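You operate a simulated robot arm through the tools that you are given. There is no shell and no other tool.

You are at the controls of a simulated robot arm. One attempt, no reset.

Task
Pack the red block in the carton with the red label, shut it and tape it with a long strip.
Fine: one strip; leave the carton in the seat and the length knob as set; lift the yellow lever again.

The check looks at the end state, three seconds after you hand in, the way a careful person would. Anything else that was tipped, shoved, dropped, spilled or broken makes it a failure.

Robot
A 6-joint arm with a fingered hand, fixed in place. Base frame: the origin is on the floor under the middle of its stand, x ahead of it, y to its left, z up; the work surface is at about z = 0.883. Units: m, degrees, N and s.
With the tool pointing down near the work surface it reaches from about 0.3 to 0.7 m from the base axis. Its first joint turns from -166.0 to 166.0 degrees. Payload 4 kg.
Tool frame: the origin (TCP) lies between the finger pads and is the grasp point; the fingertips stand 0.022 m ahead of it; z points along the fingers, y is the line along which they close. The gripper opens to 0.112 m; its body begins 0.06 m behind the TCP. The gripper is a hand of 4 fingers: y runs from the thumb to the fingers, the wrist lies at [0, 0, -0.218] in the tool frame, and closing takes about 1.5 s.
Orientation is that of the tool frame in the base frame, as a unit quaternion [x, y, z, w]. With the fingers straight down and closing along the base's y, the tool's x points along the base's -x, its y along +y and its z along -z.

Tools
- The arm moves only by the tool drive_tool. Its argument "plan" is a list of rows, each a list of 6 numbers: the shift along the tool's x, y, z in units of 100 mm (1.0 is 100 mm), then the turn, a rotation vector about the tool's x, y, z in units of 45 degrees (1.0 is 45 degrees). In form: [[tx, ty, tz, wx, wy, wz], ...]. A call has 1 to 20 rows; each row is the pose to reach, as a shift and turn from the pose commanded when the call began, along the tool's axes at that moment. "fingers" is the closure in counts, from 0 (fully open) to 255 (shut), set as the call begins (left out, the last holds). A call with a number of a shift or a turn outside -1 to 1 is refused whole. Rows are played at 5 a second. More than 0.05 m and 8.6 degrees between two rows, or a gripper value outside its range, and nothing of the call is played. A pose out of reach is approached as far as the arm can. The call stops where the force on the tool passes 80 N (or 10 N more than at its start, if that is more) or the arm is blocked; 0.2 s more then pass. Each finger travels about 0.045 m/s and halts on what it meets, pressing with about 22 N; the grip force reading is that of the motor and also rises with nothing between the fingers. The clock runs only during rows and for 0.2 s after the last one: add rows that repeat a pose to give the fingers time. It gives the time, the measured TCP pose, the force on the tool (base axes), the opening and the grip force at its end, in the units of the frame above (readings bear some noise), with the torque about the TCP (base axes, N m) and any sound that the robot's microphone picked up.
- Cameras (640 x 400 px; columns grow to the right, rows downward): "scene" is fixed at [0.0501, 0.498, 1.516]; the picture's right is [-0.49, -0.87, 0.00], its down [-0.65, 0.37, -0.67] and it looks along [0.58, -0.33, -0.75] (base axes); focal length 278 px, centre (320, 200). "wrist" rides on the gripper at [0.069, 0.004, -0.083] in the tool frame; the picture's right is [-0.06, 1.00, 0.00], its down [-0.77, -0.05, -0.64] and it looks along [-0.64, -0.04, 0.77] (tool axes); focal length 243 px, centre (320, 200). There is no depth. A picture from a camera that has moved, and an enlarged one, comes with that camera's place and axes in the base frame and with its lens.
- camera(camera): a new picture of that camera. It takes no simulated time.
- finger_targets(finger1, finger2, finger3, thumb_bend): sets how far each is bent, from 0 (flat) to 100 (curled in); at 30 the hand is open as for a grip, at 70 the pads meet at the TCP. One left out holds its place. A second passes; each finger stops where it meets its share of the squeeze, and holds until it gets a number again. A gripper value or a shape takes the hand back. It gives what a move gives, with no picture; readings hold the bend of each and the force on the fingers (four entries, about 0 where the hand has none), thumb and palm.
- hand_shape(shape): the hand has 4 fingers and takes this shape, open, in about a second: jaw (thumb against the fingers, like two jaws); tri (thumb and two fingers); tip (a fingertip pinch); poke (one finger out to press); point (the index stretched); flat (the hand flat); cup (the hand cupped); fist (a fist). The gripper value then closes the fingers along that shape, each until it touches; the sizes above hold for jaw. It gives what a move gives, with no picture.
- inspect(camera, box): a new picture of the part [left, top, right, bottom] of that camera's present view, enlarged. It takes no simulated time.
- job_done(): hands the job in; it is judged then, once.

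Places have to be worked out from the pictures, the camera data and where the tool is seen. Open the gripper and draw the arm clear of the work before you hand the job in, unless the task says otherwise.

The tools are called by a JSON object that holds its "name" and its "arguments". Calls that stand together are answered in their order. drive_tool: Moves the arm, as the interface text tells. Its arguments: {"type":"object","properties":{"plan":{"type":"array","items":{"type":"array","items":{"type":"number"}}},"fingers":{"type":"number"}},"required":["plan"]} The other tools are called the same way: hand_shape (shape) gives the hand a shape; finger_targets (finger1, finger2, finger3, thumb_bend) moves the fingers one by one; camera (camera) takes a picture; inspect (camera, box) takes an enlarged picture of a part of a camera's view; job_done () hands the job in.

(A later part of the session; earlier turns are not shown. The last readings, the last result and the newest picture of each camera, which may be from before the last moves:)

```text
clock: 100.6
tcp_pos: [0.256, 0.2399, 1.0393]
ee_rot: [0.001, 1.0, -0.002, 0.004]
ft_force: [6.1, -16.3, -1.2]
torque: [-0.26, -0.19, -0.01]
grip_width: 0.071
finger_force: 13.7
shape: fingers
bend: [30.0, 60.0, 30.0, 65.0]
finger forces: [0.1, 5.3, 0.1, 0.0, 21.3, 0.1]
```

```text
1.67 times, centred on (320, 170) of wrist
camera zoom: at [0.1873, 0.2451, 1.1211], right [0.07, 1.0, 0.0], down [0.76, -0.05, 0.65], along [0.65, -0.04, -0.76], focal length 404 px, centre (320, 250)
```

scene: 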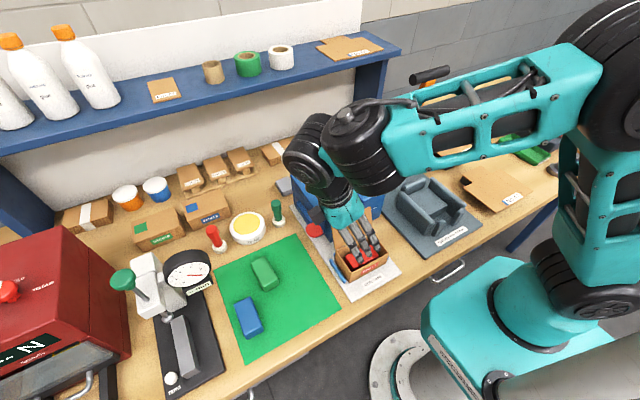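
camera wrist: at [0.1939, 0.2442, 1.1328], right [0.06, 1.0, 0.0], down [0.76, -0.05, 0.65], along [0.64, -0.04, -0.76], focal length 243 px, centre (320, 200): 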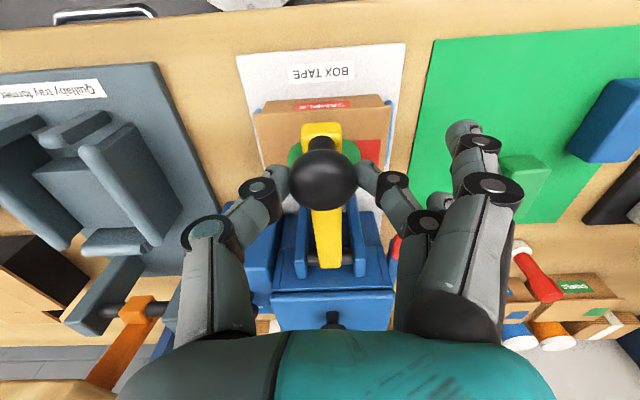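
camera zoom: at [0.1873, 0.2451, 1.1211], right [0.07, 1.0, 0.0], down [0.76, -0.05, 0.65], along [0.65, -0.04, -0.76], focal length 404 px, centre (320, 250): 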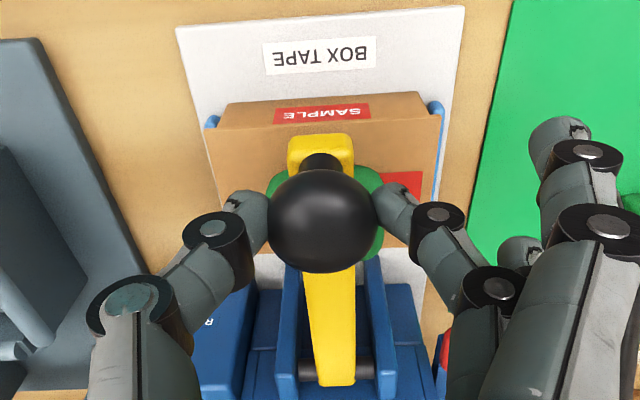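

No contact with the carton yet (the forces fell again). I continue down in small steps.

{"name": "drive_tool", "arguments": {"plan": [[0.01, 0, 0.04, 0, 0, 0], [0.018, 0, 0.08, 0, 0, 0], [0.025, 0, 0.125, 0, 0, 0], [0.032, 0, 0.165, 0, 0, 0], [0.038, 0, 0.2, 0, 0, 0], [0.038, 0, 0.2, 0, 0, 0]]}}

{"name": "inspect", "arguments": {"camera": "scene", "box": [320, 190, 420, 290]}}

```text
clock: 102.0
tcp_pos: [0.2521, 0.2398, 1.0173]
ee_rot: [0.001, 1.0, -0.002, 0.002]
ft_force: [-2.6, -16.7, 3.2]
torque: [-0.2, 0.07, -0.03]
grip_width: 0.0671
finger_force: 9.8
shape: fingers
bend: [30.0, 64.0, 30.0, 68.0]
finger forces: [0.1, 3.4, 0.0, 0.1, 16.5, 0.0]
```

```text
4.00 times, centred on (370, 240) of scene
camera zoom: at [0.0501, 0.498, 1.516], right [-0.49, -0.87, 0.0], down [-0.65, 0.37, -0.67], along [0.58, -0.33, -0.75], focal length 1111 px, centre (120, 40)
```

zoom: 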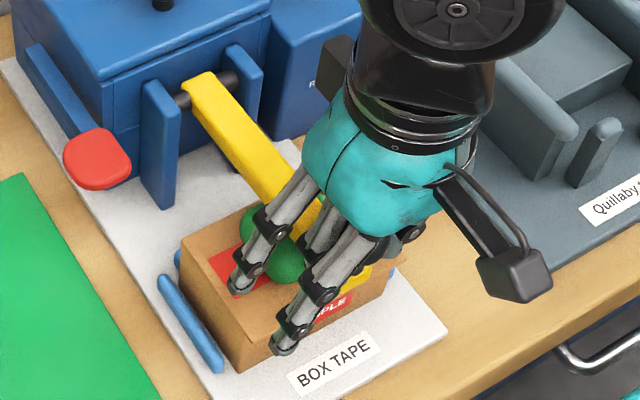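

The hand moved down but the lever seems not to have followed. I look from the wrist.

{"name": "camera", "arguments": {"camera": "wrist"}}

{"name": "inspect", "arguments": {"camera": "wrist", "box": [220, 50, 420, 290]}}

```text
taken
camera wrist: at [0.1831, 0.2443, 1.1008], right [0.06, 1.0, 0.0], down [0.76, -0.05, 0.65], along [0.65, -0.04, -0.76], focal length 243 px, centre (320, 200)
```

wrist: 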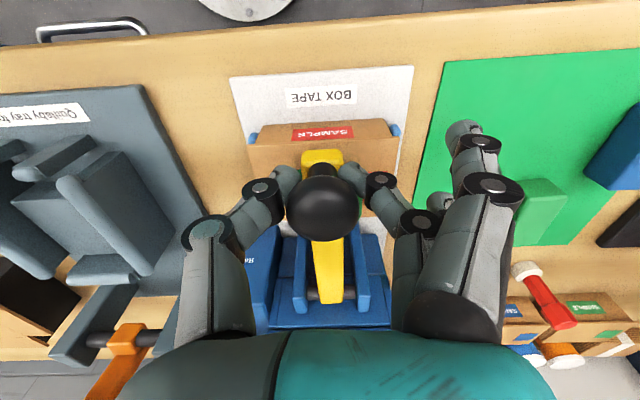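

```text
1.67 times, centred on (320, 170) of wrist
camera zoom: at [0.1831, 0.2443, 1.1008], right [0.06, 1.0, 0.0], down [0.76, -0.05, 0.65], along [0.65, -0.04, -0.76], focal length 404 px, centre (320, 250)
```

zoom: 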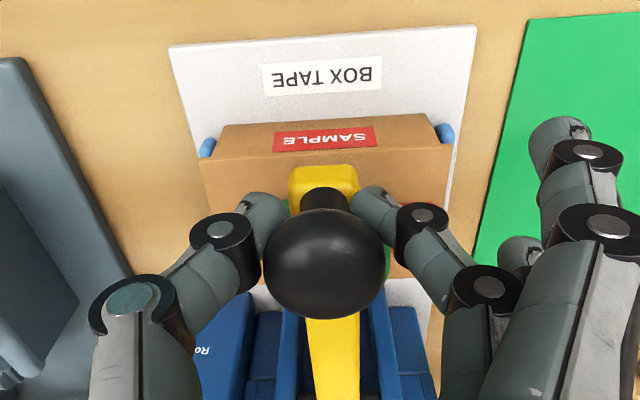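

The fingertips have slid down to the stem while the ball stayed at z ≈ 1.02, so the lever is near its end. I release, rise, form a fist and press the ball down from above to complete the stroke.

{"name": "finger_targets", "arguments": {"finger2": 35, "thumb_bend": 35}}

{"name": "drive_tool", "arguments": {"plan": [[0, 0, -0.25, 0, 0, 0], [0, 0, -0.5, 0, 0, 0], [0, 0, -0.75, 0, 0, 0], [0, 0, -1.0, 0, 0, 0]]}}

{"name": "camera", "arguments": {"camera": "wrist"}}

{"name": "inspect", "arguments": {"camera": "scene", "box": [310, 170, 420, 290]}}

```text
clock: 103.0
tcp_pos: [0.253, 0.2402, 1.0188]
ee_rot: [0.001, 1.0, -0.002, 0.003]
ft_force: [-0.5, 0.4, -0.5]
torque: [-0.01, -0.02, -0.01]
grip_width: 0.1065
finger_force: 0.1
shape: fingers
bend: [30.0, 35.0, 30.0, 35.0]
finger forces: [0.0, 0.0, 0.1, 0.0, 0.0, 0.0]
```

```text
clock: 104.0
tcp_pos: [0.2511, 0.2399, 1.1191]
ee_rot: [0.001, 1.0, -0.002, 0.004]
ft_force: [0.2, -0.5, -0.4]
torque: [-0.02, 0.0, 0.01]
grip_width: 0.1063
finger_force: 0.0
shape: fingers
bend: [30.0, 35.0, 30.0, 35.0]
finger forces: [0.0, 0.1, 0.0, 0.1, 0.1, 0.1]
```

```text
taken
camera wrist: at [0.1815, 0.2449, 1.2007], right [0.07, 1.0, 0.0], down [0.76, -0.05, 0.65], along [0.65, -0.04, -0.76], focal length 243 px, centre (320, 200)
```

wrist: 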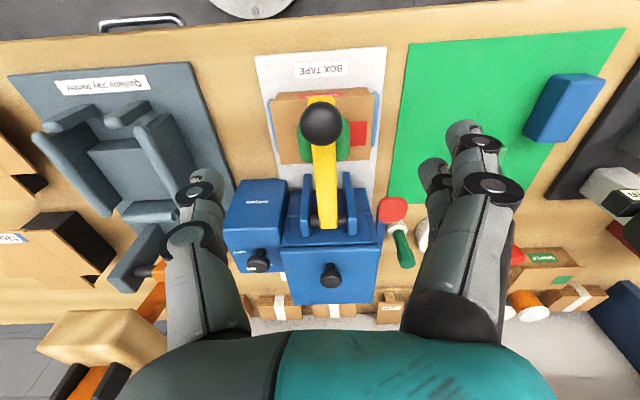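

```text
3.33 times, centred on (365, 230) of scene
camera zoom: at [0.0501, 0.498, 1.516], right [-0.49, -0.87, 0.0], down [-0.65, 0.37, -0.67], along [0.58, -0.33, -0.75], focal length 926 px, centre (170, 100)
```

zoom: 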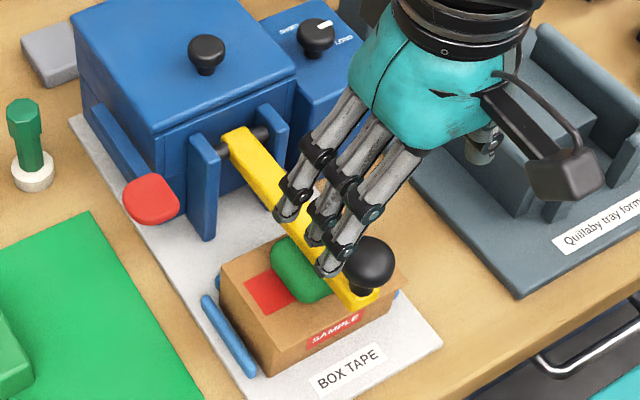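

The lever is down with the pad resting on the carton lid. I make a fist and press the ball gently from above to be sure the strip is pressed on.

{"name": "hand_shape", "arguments": {"shape": "fist"}}

{"name": "camera", "arguments": {"camera": "wrist"}}

{"name": "inspect", "arguments": {"camera": "scene", "box": [310, 150, 430, 290]}}

```text
clock: 104.9
tcp_pos: [0.2509, 0.2396, 1.1161]
ee_rot: [0.0, 1.0, -0.001, 0.004]
ft_force: [-0.1, -0.7, -0.1]
torque: [0.0, 0.03, 0.02]
grip_width: 0.0002
finger_force: 0.1
shape: fist
bend: [100.0, 98.0, 99.0, 55.0]
finger forces: [0.0, 0.0, 0.0, 0.0, 0.0, 0.0]
```

```text
taken
camera wrist: at [0.1815, 0.2449, 1.2002], right [0.06, 1.0, 0.0], down [0.76, -0.05, 0.65], along [0.65, -0.04, -0.76], focal length 243 px, centre (320, 200)
```

wrist: 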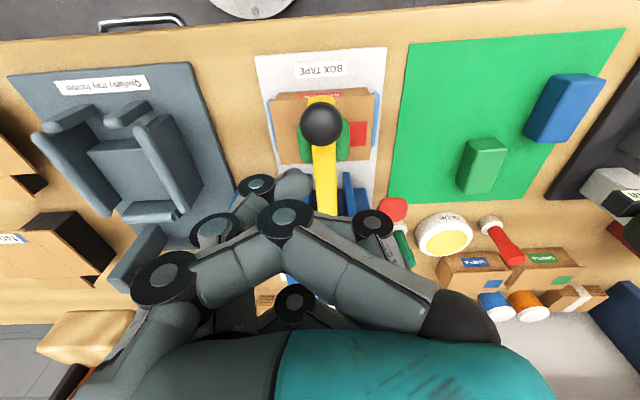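

```text
2.86 times, centred on (370, 220) of scene
camera zoom: at [0.0501, 0.498, 1.516], right [-0.49, -0.87, 0.0], down [-0.65, 0.37, -0.67], along [0.58, -0.33, -0.75], focal length 793 px, centre (177, 143)
```

zoom: 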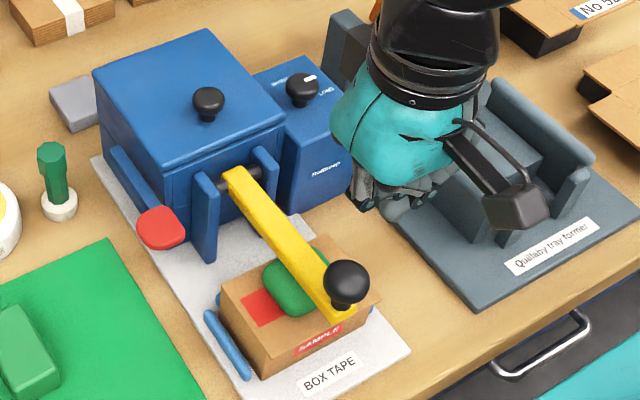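

The fist is compact. I descend in small steps over the ball, checking the force.

{"name": "drive_tool", "arguments": {"plan": [[-0.05, 0, 0.2, 0, 0, 0], [-0.05, 0, 0.4, 0, 0, 0], [-0.05, 0, 0.5, 0, 0, 0], [-0.05, 0, 0.5, 0, 0, 0]]}}

{"name": "inspect", "arguments": {"camera": "scene", "box": [310, 150, 430, 290]}}

```text
clock: 105.9
tcp_pos: [0.2586, 0.2402, 1.0691]
ee_rot: [0.001, 1.0, -0.001, 0.004]
ft_force: [0.2, 1.4, -0.1]
torque: [0.0, -0.02, -0.01]
grip_width: 0.0
finger_force: 0.1
shape: fist
bend: [99.0, 100.0, 99.0, 55.0]
finger forces: [0.0, 0.0, 0.0, 0.0, 0.1, 0.0]
```

```text
2.86 times, centred on (370, 220) of scene
camera zoom: at [0.0501, 0.498, 1.516], right [-0.49, -0.87, 0.0], down [-0.65, 0.37, -0.67], along [0.58, -0.33, -0.75], focal length 793 px, centre (177, 143)
```

zoom: 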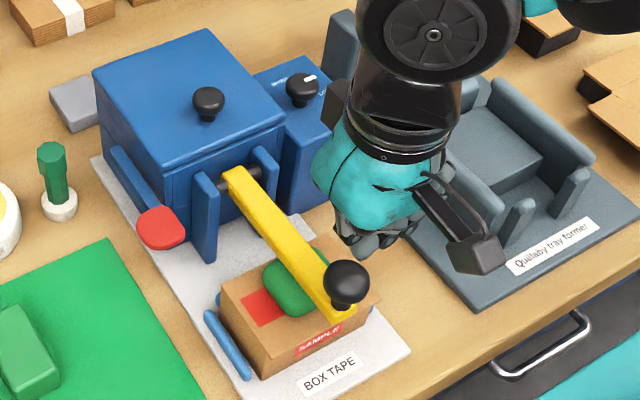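

Still clear of the ball. I go down another 30 mm in small steps.

{"name": "drive_tool", "arguments": {"plan": [[0, 0, 0.08, 0, 0, 0], [0, 0, 0.16, 0, 0, 0], [0, 0, 0.24, 0, 0, 0], [0, 0, 0.3, 0, 0, 0], [0, 0, 0.3, 0, 0, 0]]}}

{"name": "inspect", "arguments": {"camera": "scene", "box": [310, 150, 430, 290]}}

```text
clock: 107.1
tcp_pos: [0.2574, 0.2397, 1.0397]
ee_rot: [0.001, 1.0, -0.001, 0.004]
ft_force: [0.8, -9.9, 24.8]
torque: [-0.12, 0.01, 0.03]
grip_width: 0.0
finger_force: 0.1
shape: fist
bend: [99.0, 100.0, 99.0, 61.0]
finger forces: [0.0, 0.0, 0.1, 0.1, 25.1, 0.0]
```

```text
2.86 times, centred on (370, 220) of scene
camera zoom: at [0.0501, 0.498, 1.516], right [-0.49, -0.87, 0.0], down [-0.65, 0.37, -0.67], along [0.58, -0.33, -0.75], focal length 793 px, centre (177, 143)
```

zoom: 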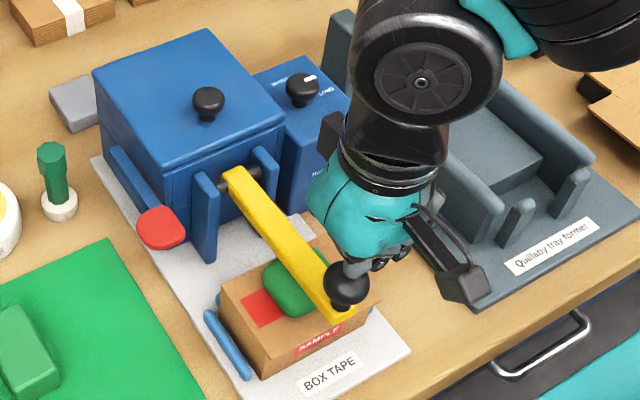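

The thumb presses the ball with 25 N and the lever does not move further. I press just a little more to be sure, then back off.

{"name": "drive_tool", "arguments": {"plan": [[0, 0, 0.03, 0, 0, 0], [0, 0, 0.06, 0, 0, 0], [0, 0, 0.06, 0, 0, 0], [0, 0, 0.06, 0, 0, 0]]}}

{"name": "inspect", "arguments": {"camera": "scene", "box": [330, 200, 410, 280]}}

```text
clock: 108.1
tcp_pos: [0.2575, 0.2388, 1.035]
ee_rot: [0.0, 1.0, 0.0, 0.005]
ft_force: [-2.6, -23.0, 73.6]
torque: [-0.95, 0.05, -0.03]
grip_width: 0.0
finger_force: 0.0
shape: fist
bend: [100.0, 100.0, 99.0, 68.0]
finger forces: [0.0, 0.0, 0.0, 0.0, 74.9, 0.1]
```

```text
5.00 times, centred on (370, 240) of scene
camera zoom: at [0.0501, 0.498, 1.516], right [-0.49, -0.87, 0.0], down [-0.65, 0.37, -0.67], along [0.58, -0.33, -0.75], focal length 1388 px, centre (70, 0)
```

zoom: 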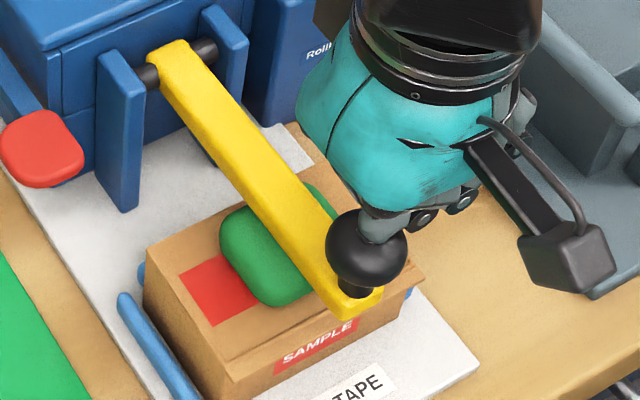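

That was a firm 74 N with no more travel, so the stroke is complete. I back off upward now.

{"name": "drive_tool", "arguments": {"plan": [[0, 0, -0.1, 0, 0, 0], [0, 0, -0.3, 0, 0, 0], [0, 0, -0.6, 0, 0, 0], [0, 0, -0.9, 0, 0, 0]]}}

{"name": "inspect", "arguments": {"camera": "scene", "box": [330, 200, 410, 280]}}

{"name": "inspect", "arguments": {"camera": "wrist", "box": [240, 40, 420, 260]}}

```text
clock: 109.1
tcp_pos: [0.2554, 0.2413, 1.1229]
ee_rot: [0.0, 1.0, -0.002, 0.004]
ft_force: [-0.5, -0.1, -0.4]
torque: [0.03, 0.01, 0.02]
grip_width: 0.0
finger_force: 0.2
shape: fist
bend: [99.0, 100.0, 99.0, 55.0]
finger forces: [0.0, 0.0, 0.0, 0.1, 0.0, 0.1]
```

```text
5.00 times, centred on (370, 240) of scene
camera zoom: at [0.0501, 0.498, 1.516], right [-0.49, -0.87, 0.0], down [-0.65, 0.37, -0.67], along [0.58, -0.33, -0.75], focal length 1388 px, centre (70, 0)
```

zoom: 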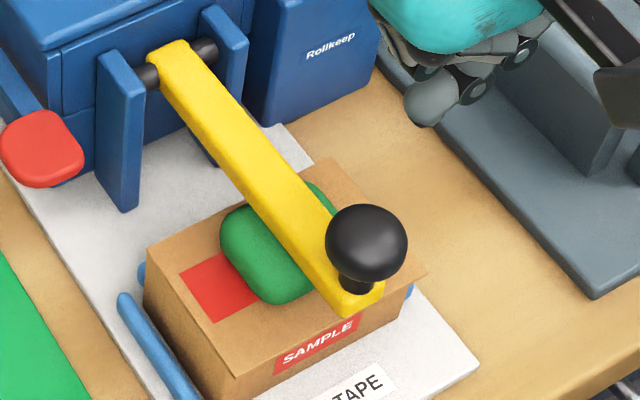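

```text
1.82 times, centred on (330, 150) of wrist
camera zoom: at [0.1861, 0.2457, 1.206], right [0.06, 1.0, 0.0], down [0.76, -0.05, 0.65], along [0.65, -0.04, -0.76], focal length 441 px, centre (302, 291)
```

zoom: 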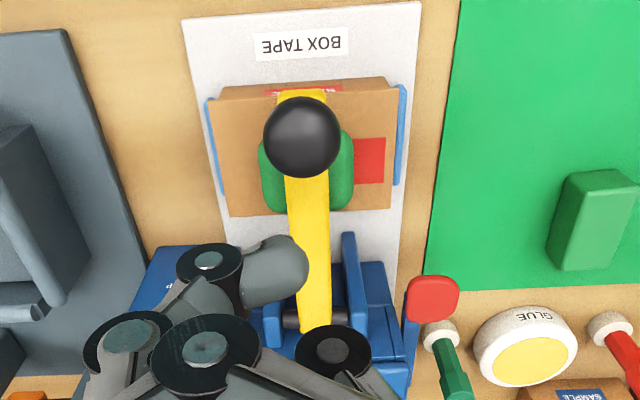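

The carton looks undisturbed. Now I open the hand again and come down to pinch the ball for lifting the lever.

{"name": "hand_shape", "arguments": {"shape": "jaw"}}

{"name": "drive_tool", "arguments": {"plan": [[0, 0, 0.25, 0, 0, 0], [0, 0, 0.5, 0, 0, 0], [0, 0, 0.75, 0, 0, 0], [0, 0, 0.93, 0, 0, 0], [0, 0, 0.93, 0, 0, 0]]}}

{"name": "camera", "arguments": {"camera": "wrist"}}

```text
clock: 110.0
tcp_pos: [0.2551, 0.2399, 1.1228]
ee_rot: [0.001, 1.0, -0.002, 0.004]
ft_force: [-0.5, -0.1, -0.1]
torque: [0.02, 0.01, 0.02]
grip_width: 0.1118
finger_force: 0.1
shape: jaw
bend: [30.0, 30.0, 30.0, 30.0]
finger forces: [0.1, 0.0, 0.0, 0.0, 0.0, 0.1]
```

```text
clock: 111.2
tcp_pos: [0.2575, 0.2405, 1.0301]
ee_rot: [0.001, 1.0, -0.003, 0.003]
ft_force: [-0.1, 0.6, -0.8]
torque: [-0.01, -0.04, 0.04]
grip_width: 0.1122
finger_force: 0.0
shape: jaw
bend: [30.0, 30.0, 30.0, 30.0]
finger forces: [0.0, 0.0, 0.0, 0.1, 0.1, 0.0]
```

```text
taken
camera wrist: at [0.1881, 0.2456, 1.1124], right [0.06, 1.0, 0.0], down [0.76, -0.05, 0.65], along [0.65, -0.04, -0.76], focal length 243 px, centre (320, 200)
```

wrist: 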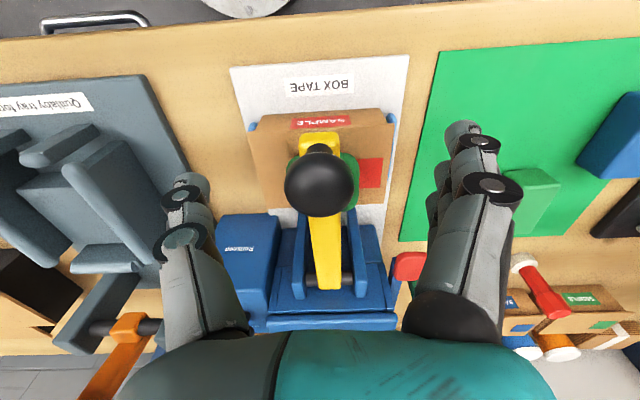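

The ball is between thumb and middle finger. I pinch it.

{"name": "finger_targets", "arguments": {"finger2": 80, "thumb_bend": 80}}

{"name": "inspect", "arguments": {"camera": "wrist", "box": [180, 60, 480, 280]}}

```text
clock: 112.2
tcp_pos: [0.2568, 0.2386, 1.0293]
ee_rot: [0.002, 1.0, -0.003, 0.003]
ft_force: [-1.2, -15.7, 0.1]
torque: [-0.16, -0.03, -0.01]
grip_width: 0.0705
finger_force: 13.5
shape: fingers
bend: [30.0, 61.0, 30.0, 65.0]
finger forces: [0.0, 6.2, 0.0, 0.0, 21.1, 0.1]
```

```text
1.82 times, centred on (330, 170) of wrist
camera zoom: at [0.188, 0.2448, 1.1126], right [0.07, 1.0, 0.0], down [0.76, -0.05, 0.65], along [0.65, -0.05, -0.76], focal length 441 px, centre (302, 254)
```

zoom: 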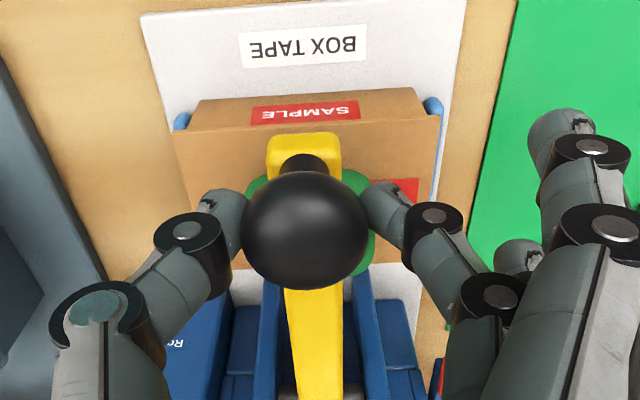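

Good pinch. I lift the lever along the arc, first about 20°.

{"name": "drive_tool", "arguments": {"plan": [[-0.02, 0, -0.07, 0, 0, 0], [-0.045, 0, -0.147, 0, 0, 0], [-0.068, 0, -0.207, 0, 0, 0], [-0.094, 0, -0.265, 0, 0, 0], [-0.122, 0, -0.323, 0, 0, 0], [-0.153, 0, -0.379, 0, 0, 0], [-0.187, 0, -0.434, 0, 0, 0], [-0.222, 0, -0.487, 0, 0, 0]]}}

{"name": "camera", "arguments": {"camera": "wrist"}}

{"name": "inspect", "arguments": {"camera": "scene", "box": [300, 150, 420, 290]}}

```text
clock: 114.0
tcp_pos: [0.2781, 0.2404, 1.0778]
ee_rot: [0.0, 1.0, -0.001, 0.003]
ft_force: [-4.4, -13.3, 1.2]
torque: [-0.15, 0.22, -0.05]
grip_width: 0.0707
finger_force: 13.8
shape: fingers
bend: [30.0, 61.0, 30.0, 65.0]
finger forces: [0.0, 7.8, 0.0, 0.0, 20.2, 0.1]
```

```text
taken
camera wrist: at [0.209, 0.2449, 1.1607], right [0.06, 1.0, 0.0], down [0.76, -0.05, 0.65], along [0.65, -0.04, -0.76], focal length 243 px, centre (320, 200)
```

wrist: 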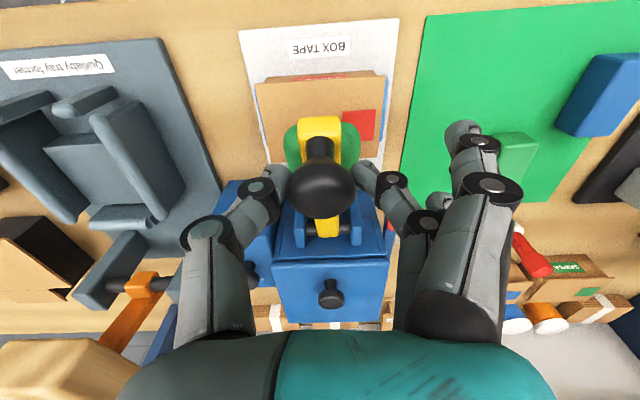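

```text
2.86 times, centred on (360, 220) of scene
camera zoom: at [0.0501, 0.498, 1.516], right [-0.49, -0.87, 0.0], down [-0.65, 0.37, -0.67], along [0.58, -0.33, -0.75], focal length 793 px, centre (206, 143)
```

zoom: 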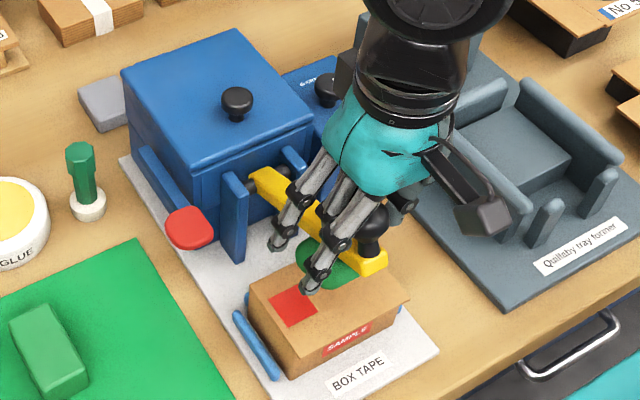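

The lever lifts well. I continue the arc upward.

{"name": "drive_tool", "arguments": {"plan": [[-0.039, 0, -0.052, 0, 0, 0], [-0.078, 0, -0.102, 0, 0, 0], [-0.121, 0, -0.15, 0, 0, 0], [-0.165, 0, -0.196, 0, 0, 0], [-0.212, 0, -0.24, 0, 0, 0], [-0.259, 0, -0.282, 0, 0, 0], [-0.31, 0, -0.322, 0, 0, 0], [-0.361, 0, -0.361, 0, 0, 0], [-0.415, 0, -0.396, 0, 0, 0], [-0.469, 0, -0.429, 0, 0, 0], [-0.525, 0, -0.46, 0, 0, 0], [-0.582, 0, -0.488, 0, 0, 0], [-0.64, 0, -0.515, 0, 0, 0], [-0.7, 0, -0.538, 0, 0, 0], [-0.761, 0, -0.559, 0, 0, 0], [-0.823, 0, -0.576, 0, 0, 0]]}}

{"name": "camera", "arguments": {"camera": "wrist"}}

{"name": "inspect", "arguments": {"camera": "scene", "box": [300, 150, 420, 290]}}

```text
clock: 117.4
tcp_pos: [0.3608, 0.2406, 1.1367]
ee_rot: [0.001, 1.0, 0.0, 0.004]
ft_force: [-3.2, -14.8, 4.5]
torque: [-0.27, 0.14, 0.05]
grip_width: 0.0713
finger_force: 13.8
shape: fingers
bend: [30.0, 61.0, 30.0, 66.0]
finger forces: [0.1, 6.1, 0.0, 0.1, 21.4, 0.0]
```

```text
taken
camera wrist: at [0.2911, 0.2451, 1.2196], right [0.07, 1.0, 0.0], down [0.76, -0.05, 0.65], along [0.65, -0.04, -0.76], focal length 243 px, centre (320, 200)
```

wrist: 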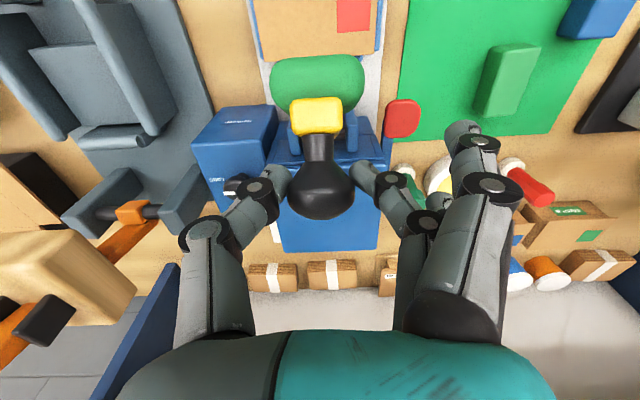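

```text
2.86 times, centred on (360, 220) of scene
camera zoom: at [0.0501, 0.498, 1.516], right [-0.49, -0.87, 0.0], down [-0.65, 0.37, -0.67], along [0.58, -0.33, -0.75], focal length 793 px, centre (206, 143)
```

zoom: 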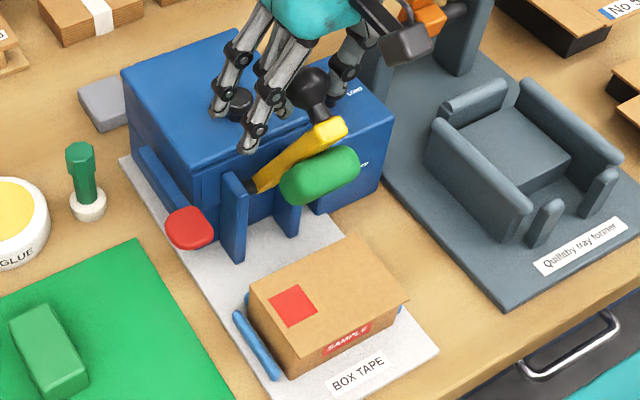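

The lever alone left no tape on the lid, so the strip must be fed first, presumably with the red paddle. I bring the lever fully upright.

{"name": "drive_tool", "arguments": {"plan": [[-0.062, 0, -0.015, 0, 0, 0], [-0.125, 0, -0.028, 0, 0, 0], [-0.188, 0, -0.037, 0, 0, 0], [-0.252, 0, -0.044, 0, 0, 0], [-0.316, 0, -0.048, 0, 0, 0], [-0.38, 0, -0.05, 0, 0, 0], [-0.444, 0, -0.048, 0, 0, 0], [-0.508, 0, -0.044, 0, 0, 0], [-0.572, 0, -0.037, 0, 0, 0], [-0.635, 0, -0.028, 0, 0, 0], [-0.698, 0, -0.015, 0, 0, 0], [-0.76, 0, 0, 0, 0, 0], [-0.82, 0, 0.018, 0, 0, 0], [-0.87, 0, 0.035, 0, 0, 0]]}}

{"name": "camera", "arguments": {"camera": "wrist"}}

{"name": "inspect", "arguments": {"camera": "scene", "box": [290, 110, 410, 290]}}

```text
clock: 120.4
tcp_pos: [0.4453, 0.2398, 1.1338]
ee_rot: [0.0, 1.0, -0.001, 0.004]
ft_force: [-9.5, -13.2, 6.8]
torque: [-0.21, 0.21, -0.07]
grip_width: 0.0704
finger_force: 13.3
shape: fingers
bend: [30.0, 62.0, 30.0, 66.0]
finger forces: [0.0, 7.1, 0.0, 0.0, 19.5, 0.0]
```

```text
taken
camera wrist: at [0.3774, 0.2445, 1.2168], right [0.06, 1.0, 0.0], down [0.76, -0.05, 0.65], along [0.64, -0.04, -0.76], focal length 243 px, centre (320, 200)
```

wrist: 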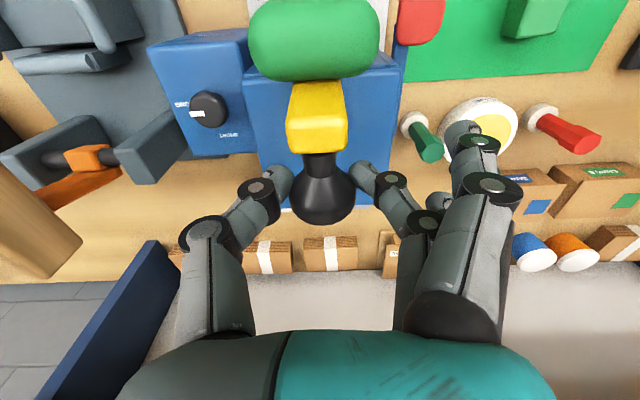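

```text
2.22 times, centred on (350, 200) of scene
camera zoom: at [0.0501, 0.498, 1.516], right [-0.49, -0.87, 0.0], down [-0.65, 0.37, -0.67], along [0.58, -0.33, -0.75], focal length 617 px, centre (253, 200)
```

zoom: 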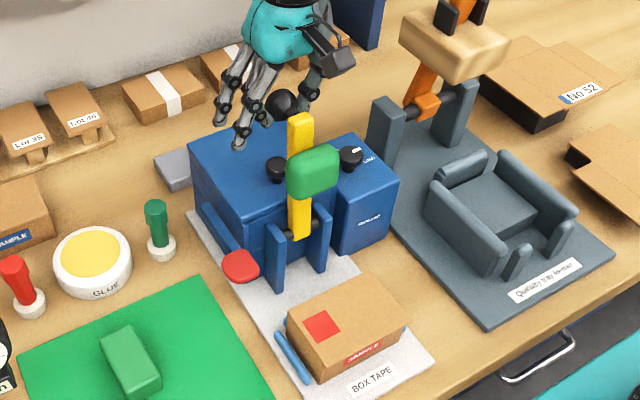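

The lever is back at its upright stop. I release the ball and rise.

{"name": "finger_targets", "arguments": {"finger2": 30, "thumb_bend": 30}}

{"name": "drive_tool", "arguments": {"plan": [[0, 0, -0.3, 0, 0, 0], [0, 0, -0.6, 0, 0, 0], [0, 0, -0.95, 0, 0, 0]]}}

{"name": "camera", "arguments": {"camera": "wrist"}}

{"name": "inspect", "arguments": {"camera": "scene", "box": [290, 130, 390, 250]}}

```text
clock: 121.4
tcp_pos: [0.4472, 0.2403, 1.1348]
ee_rot: [0.001, 1.0, -0.002, 0.003]
ft_force: [-0.5, 0.3, 0.7]
torque: [-0.02, -0.01, -0.02]
grip_width: 0.1127
finger_force: 0.1
shape: fingers
bend: [30.0, 30.0, 30.0, 30.0]
finger forces: [0.0, 0.0, 0.0, 0.0, 0.0, 0.0]
```

```text
clock: 122.2
tcp_pos: [0.4468, 0.2409, 1.2278]
ee_rot: [-0.001, 1.0, 0.0, 0.003]
ft_force: [-0.1, 0.2, 0.6]
torque: [0.02, -0.01, 0.02]
grip_width: 0.1128
finger_force: 0.0
shape: fingers
bend: [30.0, 30.0, 30.0, 30.0]
finger forces: [0.0, 0.0, 0.0, 0.1, 0.1, 0.0]
```

```text
taken
camera wrist: at [0.3767, 0.245, 1.3107], right [0.06, 1.0, 0.0], down [0.76, -0.05, 0.65], along [0.65, -0.04, -0.76], focal length 243 px, centre (320, 200)
```

wrist: 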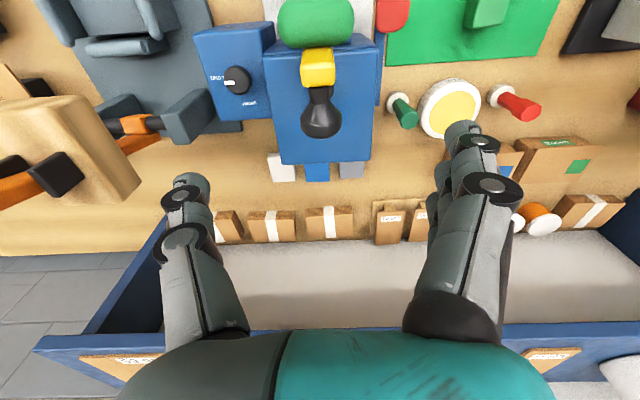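

```text
3.33 times, centred on (340, 190) of scene
camera zoom: at [0.0501, 0.498, 1.516], right [-0.49, -0.87, 0.0], down [-0.65, 0.37, -0.67], along [0.58, -0.33, -0.75], focal length 926 px, centre (253, 233)
```

zoom: 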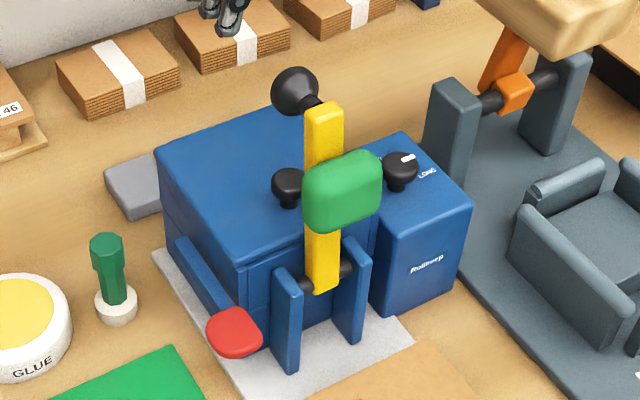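

The lever stands upright again exactly as before. Before using the red paddle I look at the small blocks behind the machine and the paddle itself.

{"name": "inspect", "arguments": {"camera": "wrist", "box": [250, 120, 400, 200]}}

{"name": "inspect", "arguments": {"camera": "wrist", "box": [260, 0, 420, 110]}}

{"name": "inspect", "arguments": {"camera": "scene", "box": [280, 170, 350, 260]}}

```text
4.27 times, centred on (325, 160) of wrist
camera zoom: at [0.3767, 0.245, 1.3107], right [0.06, 1.0, 0.0], down [0.76, -0.05, 0.65], along [0.65, -0.04, -0.76], focal length 1035 px, centre (299, 371)
```

zoom: 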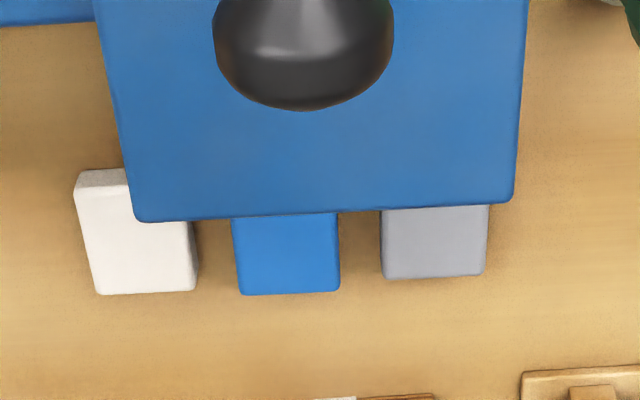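

```text
3.64 times, centred on (340, 55) of wrist
camera zoom: at [0.3767, 0.245, 1.3107], right [0.06, 1.0, 0.0], down [0.76, -0.05, 0.65], along [0.65, -0.04, -0.76], focal length 882 px, centre (247, 727)
```

zoom: 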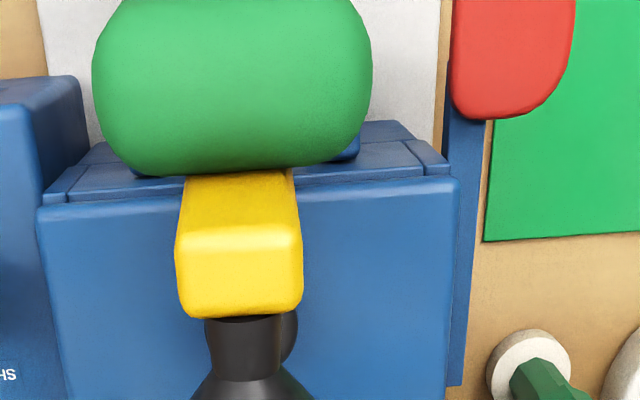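

```text
4.44 times, centred on (315, 215) of scene
camera zoom: at [0.0501, 0.498, 1.516], right [-0.49, -0.87, 0.0], down [-0.65, 0.37, -0.67], along [0.58, -0.33, -0.75], focal length 1234 px, centre (342, 133)
```

zoom: 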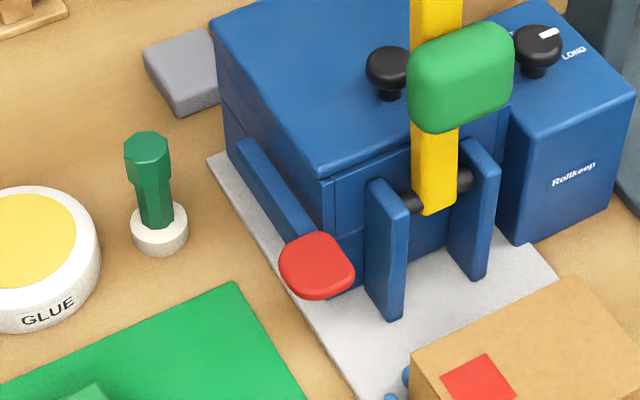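

The red paddle sits on a hinged arm at the machine's left, at about (0.389, 0.320, 0.982): the feed. I will press it once with the thumb, keeping the hand to the left, away from the pad. First I move over there at height.

{"name": "drive_tool", "arguments": {"plan": [[0.14, 0.36, 0, 0, 0, 0], [0.28, 0.72, 0, 0, 0, 0]]}}

{"name": "drive_tool", "arguments": {"plan": [[0.14, 0.36, 0, 0, 0, 0], [0.27, 0.71, 0, 0, 0, 0], [0.27, 0.71, 0.4, 0, 0, 0], [0.27, 0.71, 0.8, 0, 0, 0], [0.27, 0.71, 0.8, 0, 0, 0]]}}

{"name": "camera", "arguments": {"camera": "wrist"}}

{"name": "inspect", "arguments": {"camera": "scene", "box": [240, 120, 400, 280]}}

```text
clock: 122.8
tcp_pos: [0.4194, 0.311, 1.2281]
ee_rot: [-0.001, 1.0, 0.001, 0.001]
ft_force: [-0.3, -0.1, 0.8]
torque: [-0.02, -0.06, 0.0]
grip_width: 0.1126
finger_force: 0.0
shape: fingers
bend: [30.0, 30.0, 30.0, 30.0]
finger forces: [0.0, 0.0, 0.0, 0.1, 0.0, 0.0]
out of reach, approached as far as the arm can: row 2
```

```text
clock: 124.0
tcp_pos: [0.3919, 0.3793, 1.1499]
ee_rot: [0.001, 1.0, -0.003, 0.002]
ft_force: [0.6, 0.1, -0.6]
torque: [-0.01, -0.01, 0.0]
grip_width: 0.1127
finger_force: 0.0
shape: fingers
bend: [30.0, 30.0, 30.0, 30.0]
finger forces: [0.0, 0.0, 0.1, 0.0, 0.0, 0.1]
```

```text
taken
camera wrist: at [0.3237, 0.3846, 1.2328], right [0.07, 1.0, -0.01], down [0.76, -0.05, 0.65], along [0.64, -0.05, -0.76], focal length 243 px, centre (320, 200)
```

wrist: 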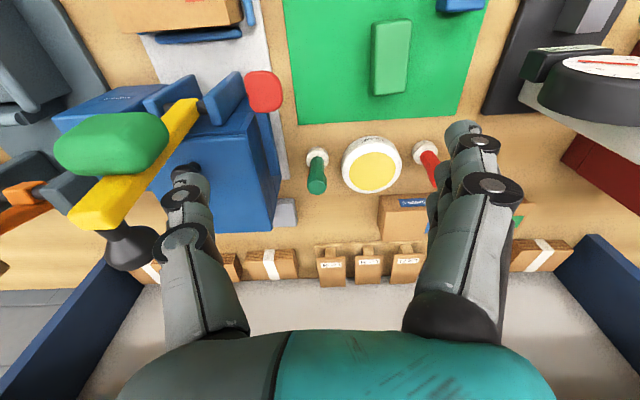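

```text
2.50 times, centred on (320, 200) of scene
camera zoom: at [0.0501, 0.498, 1.516], right [-0.49, -0.87, 0.0], down [-0.65, 0.37, -0.67], along [0.58, -0.33, -0.75], focal length 694 px, centre (320, 200)
```

zoom: 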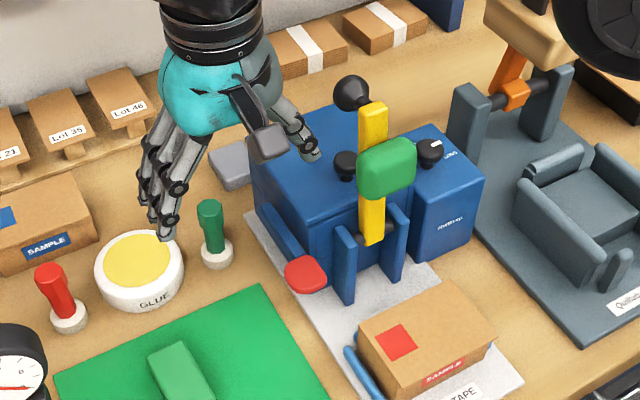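

I align the thumb over the paddle (≈0.391, 0.322) and descend to just above it.

{"name": "drive_tool", "arguments": {"plan": [[-0.03, 0.067, 0, 0, 0, 0], [-0.03, 0.067, 0.33, 0, 0, 0], [-0.03, 0.067, 0.66, 0, 0, 0], [-0.03, 0.067, 1.0, 0, 0, 0], [-0.03, 0.067, 1.0, 0, 0, 0]]}}

{"name": "camera", "arguments": {"camera": "wrist"}}

{"name": "inspect", "arguments": {"camera": "scene", "box": [260, 140, 380, 260]}}

```text
clock: 125.2
tcp_pos: [0.4297, 0.4196, 1.0692]
ee_rot: [0.001, 1.0, -0.002, 0.003]
ft_force: [0.0, -0.3, -1.0]
torque: [0.01, 0.03, -0.03]
grip_width: 0.1127
finger_force: 0.1
shape: fingers
bend: [30.0, 30.0, 30.0, 30.0]
finger forces: [0.1, 0.0, 0.0, 0.0, 0.0, 0.1]
out of reach, approached as far as the arm can: row 2, 3, 4, 5
```

```text
taken
camera wrist: at [0.3606, 0.4249, 1.1512], right [0.06, 1.0, 0.0], down [0.76, -0.05, 0.65], along [0.64, -0.04, -0.76], focal length 243 px, centre (320, 200)
```

wrist: 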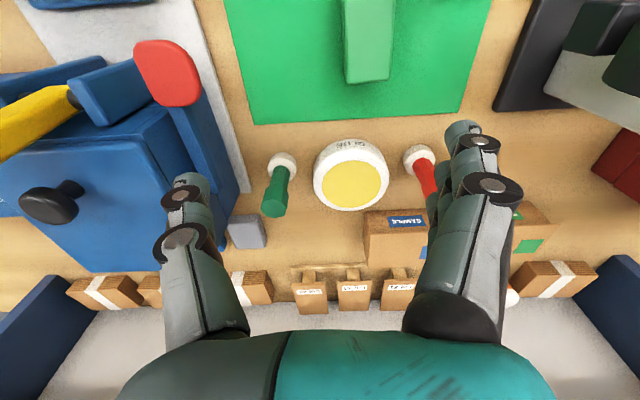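

```text
3.33 times, centred on (320, 200) of scene
camera zoom: at [0.0501, 0.498, 1.516], right [-0.49, -0.87, 0.0], down [-0.65, 0.37, -0.67], along [0.58, -0.33, -0.75], focal length 926 px, centre (320, 200)
```

zoom: 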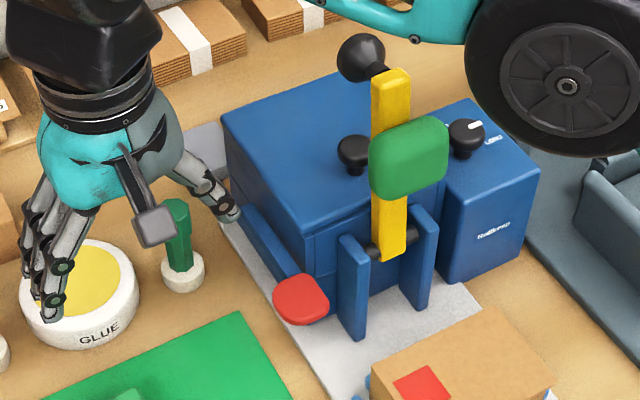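

The arm has slid along a reach limit again (it moved outward instead of straight down, without touching anything). I look at the whole arm before doing anything else.

{"name": "camera", "arguments": {"camera": "scene"}}

```text
taken
```

scene: 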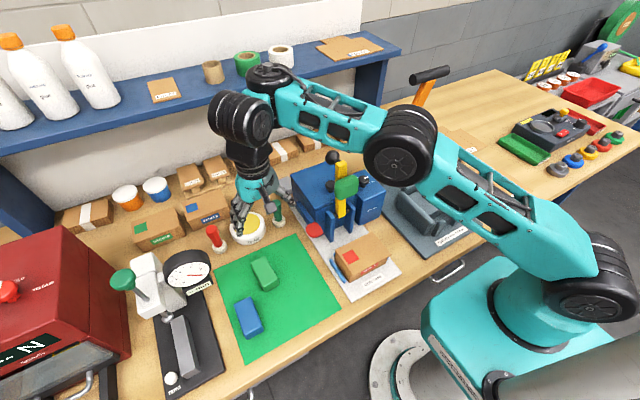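

The elbow has gone into a low configuration. I carefully retrace to the previous point and upward, then go in toward the base at height, where the arm recovered last time.

{"name": "drive_tool", "arguments": {"plan": [[0.12, -0.13, -0.27, 0, 0, 0], [0.25, -0.26, -0.54, 0, 0, 0], [0.38, -0.4, -0.81, 0, 0, 0]]}}

{"name": "drive_tool", "arguments": {"plan": [[0, 0, -0.33, 0, 0, 0], [0, 0, -0.66, 0, 0, 0], [0, 0, -0.95, 0, 0, 0]]}}

{"name": "camera", "arguments": {"camera": "scene"}}

```text
clock: 126.0
tcp_pos: [0.3909, 0.3807, 1.1484]
ee_rot: [0.001, 1.0, -0.002, 0.002]
ft_force: [0.2, 0.0, 1.0]
torque: [-0.02, -0.01, -0.02]
grip_width: 0.1127
finger_force: 0.1
shape: fingers
bend: [30.0, 30.0, 30.0, 30.0]
finger forces: [0.0, 0.0, 0.0, 0.0, 0.0, 0.1]
```

```text
clock: 126.8
tcp_pos: [0.3908, 0.3807, 1.2473]
ee_rot: [0.0, 1.0, -0.003, 0.003]
ft_force: [0.2, 0.6, -0.1]
torque: [0.01, 0.0, -0.02]
grip_width: 0.1126
finger_force: 0.0
shape: fingers
bend: [30.0, 30.0, 30.0, 30.0]
finger forces: [0.0, 0.1, 0.0, 0.0, 0.0, 0.0]
```

```text
taken
```

scene: 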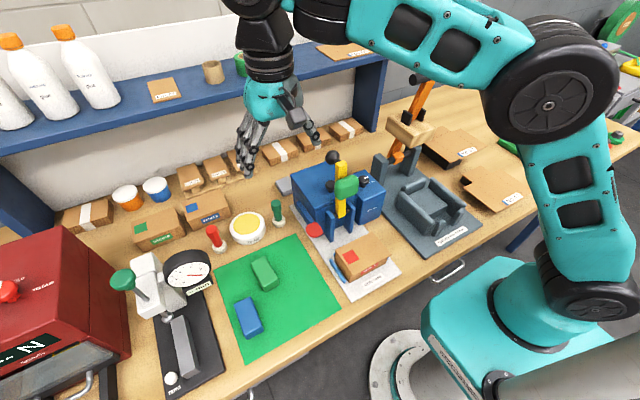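

The arm is in its alternate wrist configuration again. I take it, high above everything, to the spot near (0.30, 0.137, 1.33) where it switched back cleanly before.

{"name": "drive_tool", "arguments": {"plan": [[0.13, -0.3, -0.15, 0, 0, 0], [0.26, -0.6, -0.3, 0, 0, 0], [0.4, -0.9, -0.45, 0, 0, 0], [0.5, -1.0, -0.55, 0, 0, 0]]}}

{"name": "drive_tool", "arguments": {"plan": [[0.13, -0.3, -0.08, 0, 0, 0], [0.26, -0.6, -0.16, 0, 0, 0], [0.38, -0.9, -0.24, 0, 0, 0], [0.4, -1.0, -0.24, 0, 0, 0]]}}

{"name": "drive_tool", "arguments": {"plan": [[0, -0.22, 0, 0, 0, -0.11], [0, -0.44, 0, 0, 0, -0.22], [0, -0.44, 0, 0, 0, -0.22]]}}

{"name": "drive_tool", "arguments": {"plan": [[0, 0, 0.25, 0, 0, 0], [0, 0, 0.5, 0, 0, 0], [0, 0, 0.75, 0, 0, 0], [0, 0, 0.9, 0, 0, 0], [0, 0, 0.9, 0, 0, 0]]}}

{"name": "camera", "arguments": {"camera": "scene"}}

```text
clock: 127.8
tcp_pos: [0.3396, 0.2785, 1.2993]
ee_rot: [0.001, 1.0, -0.002, 0.004]
ft_force: [0.7, 0.2, -0.3]
torque: [0.0, 0.02, -0.01]
grip_width: 0.1129
finger_force: 0.1
shape: fingers
bend: [30.0, 30.0, 30.0, 30.0]
finger forces: [0.0, 0.0, 0.0, 0.1, 0.0, 0.0]
```

```text
clock: 128.8
tcp_pos: [0.2989, 0.1794, 1.3253]
ee_rot: [0.001, 1.0, -0.002, 0.003]
ft_force: [0.2, 0.4, -0.1]
torque: [0.0, 0.04, -0.03]
grip_width: 0.1129
finger_force: 0.1
shape: fingers
bend: [30.0, 30.0, 30.0, 30.0]
finger forces: [0.0, 0.1, 0.0, 0.0, 0.0, 0.0]
```

```text
clock: 129.6
tcp_pos: [0.2998, 0.1368, 1.3246]
ee_rot: [-0.086, 0.996, -0.002, 0.003]
ft_force: [0.4, -0.1, 0.0]
torque: [0.0, 0.0, 0.01]
grip_width: 0.113
finger_force: 0.0
shape: fingers
bend: [30.0, 30.0, 30.0, 30.0]
finger forces: [0.1, 0.0, 0.0, 0.0, 0.1, 0.0]
```

```text
clock: 130.8
tcp_pos: [0.2993, 0.1361, 1.2337]
ee_rot: [-0.085, 0.996, -0.002, 0.004]
ft_force: [-0.1, 0.0, 0.0]
torque: [-0.01, 0.02, 0.0]
grip_width: 0.1128
finger_force: 0.1
shape: fingers
bend: [30.0, 30.0, 30.0, 30.0]
finger forces: [0.0, 0.0, 0.0, 0.0, 0.0, 0.1]
out of reach, approached as far as the arm can: row 2
```

```text
taken
```

scene: 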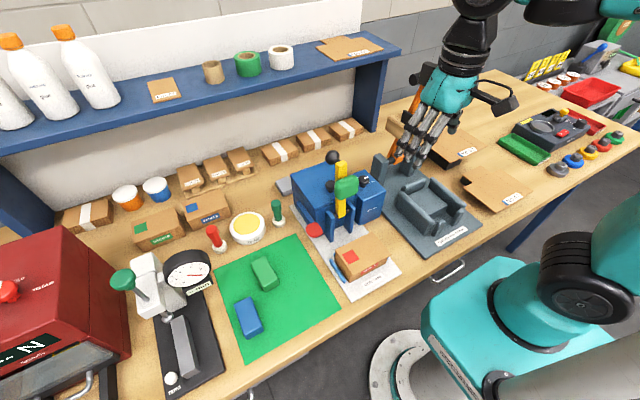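

The arm is back in its normal configuration. I now route in front of the lever (over the carton) to the left side, keeping lower and closer in so the arm stays in its good range.

{"name": "drive_tool", "arguments": {"plan": [[0, 0.2, 0, 0, 0, 0.11], [0, 0.5, 0.15, 0, 0, 0.22], [0, 0.8, 0.3, 0, 0, 0.22], [0, 1.0, 0.4, 0, 0, 0.22]]}}

{"name": "drive_tool", "arguments": {"plan": [[0, 0.3, 0.1, 0, 0, 0], [0, 0.6, 0.2, 0, 0, 0], [0, 0.9, 0.3, 0, 0, 0], [0, 1.0, 0.4, 0, 0, 0]]}}

{"name": "drive_tool", "arguments": {"plan": [[0, 0.3, 0.1, 0, 0, 0], [0, 0.5, 0.2, 0, 0, 0], [0, 0.5, 0.3, 0, 0, 0], [0, 0.5, 0.3, 0, 0, 0]]}}

{"name": "camera", "arguments": {"camera": "wrist"}}

{"name": "camera", "arguments": {"camera": "scene"}}

```text
clock: 131.8
tcp_pos: [0.2815, 0.2337, 1.1947]
ee_rot: [0.001, 1.0, -0.002, 0.003]
ft_force: [0.1, -0.5, 0.9]
torque: [0.01, 0.01, 0.01]
grip_width: 0.1128
finger_force: 0.0
shape: fingers
bend: [30.0, 30.0, 30.0, 30.0]
finger forces: [0.1, 0.1, 0.0, 0.0, 0.0, 0.0]
```

```text
clock: 132.8
tcp_pos: [0.2843, 0.3345, 1.1539]
ee_rot: [0.002, 1.0, -0.003, 0.003]
ft_force: [-0.1, 0.7, -0.6]
torque: [0.02, 0.02, 0.0]
grip_width: 0.1127
finger_force: 0.1
shape: fingers
bend: [30.0, 30.0, 30.0, 30.0]
finger forces: [0.0, 0.0, 0.0, 0.0, 0.1, 0.0]
```

```text
clock: 133.8
tcp_pos: [0.283, 0.3848, 1.1256]
ee_rot: [0.001, 1.0, -0.001, 0.003]
ft_force: [0.0, -0.2, -0.2]
torque: [0.01, 0.0, -0.01]
grip_width: 0.1128
finger_force: 0.1
shape: fingers
bend: [30.0, 30.0, 30.0, 30.0]
finger forces: [0.0, 0.1, 0.0, 0.0, 0.0, 0.0]
```

```text
taken
camera wrist: at [0.2134, 0.3895, 1.2074], right [0.06, 1.0, 0.0], down [0.76, -0.05, 0.65], along [0.65, -0.04, -0.76], focal length 243 px, centre (320, 200)
```

wrist: 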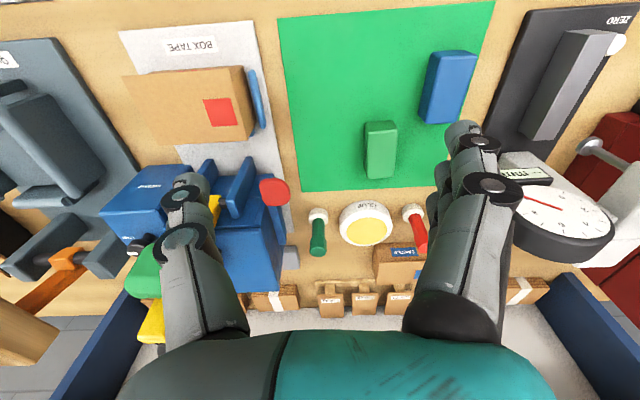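

```text
taken
```

scene: 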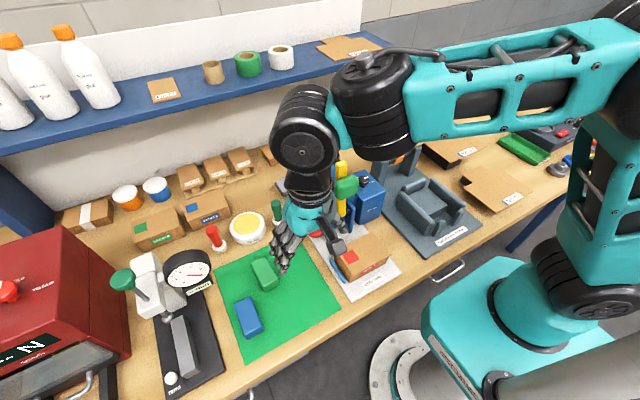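

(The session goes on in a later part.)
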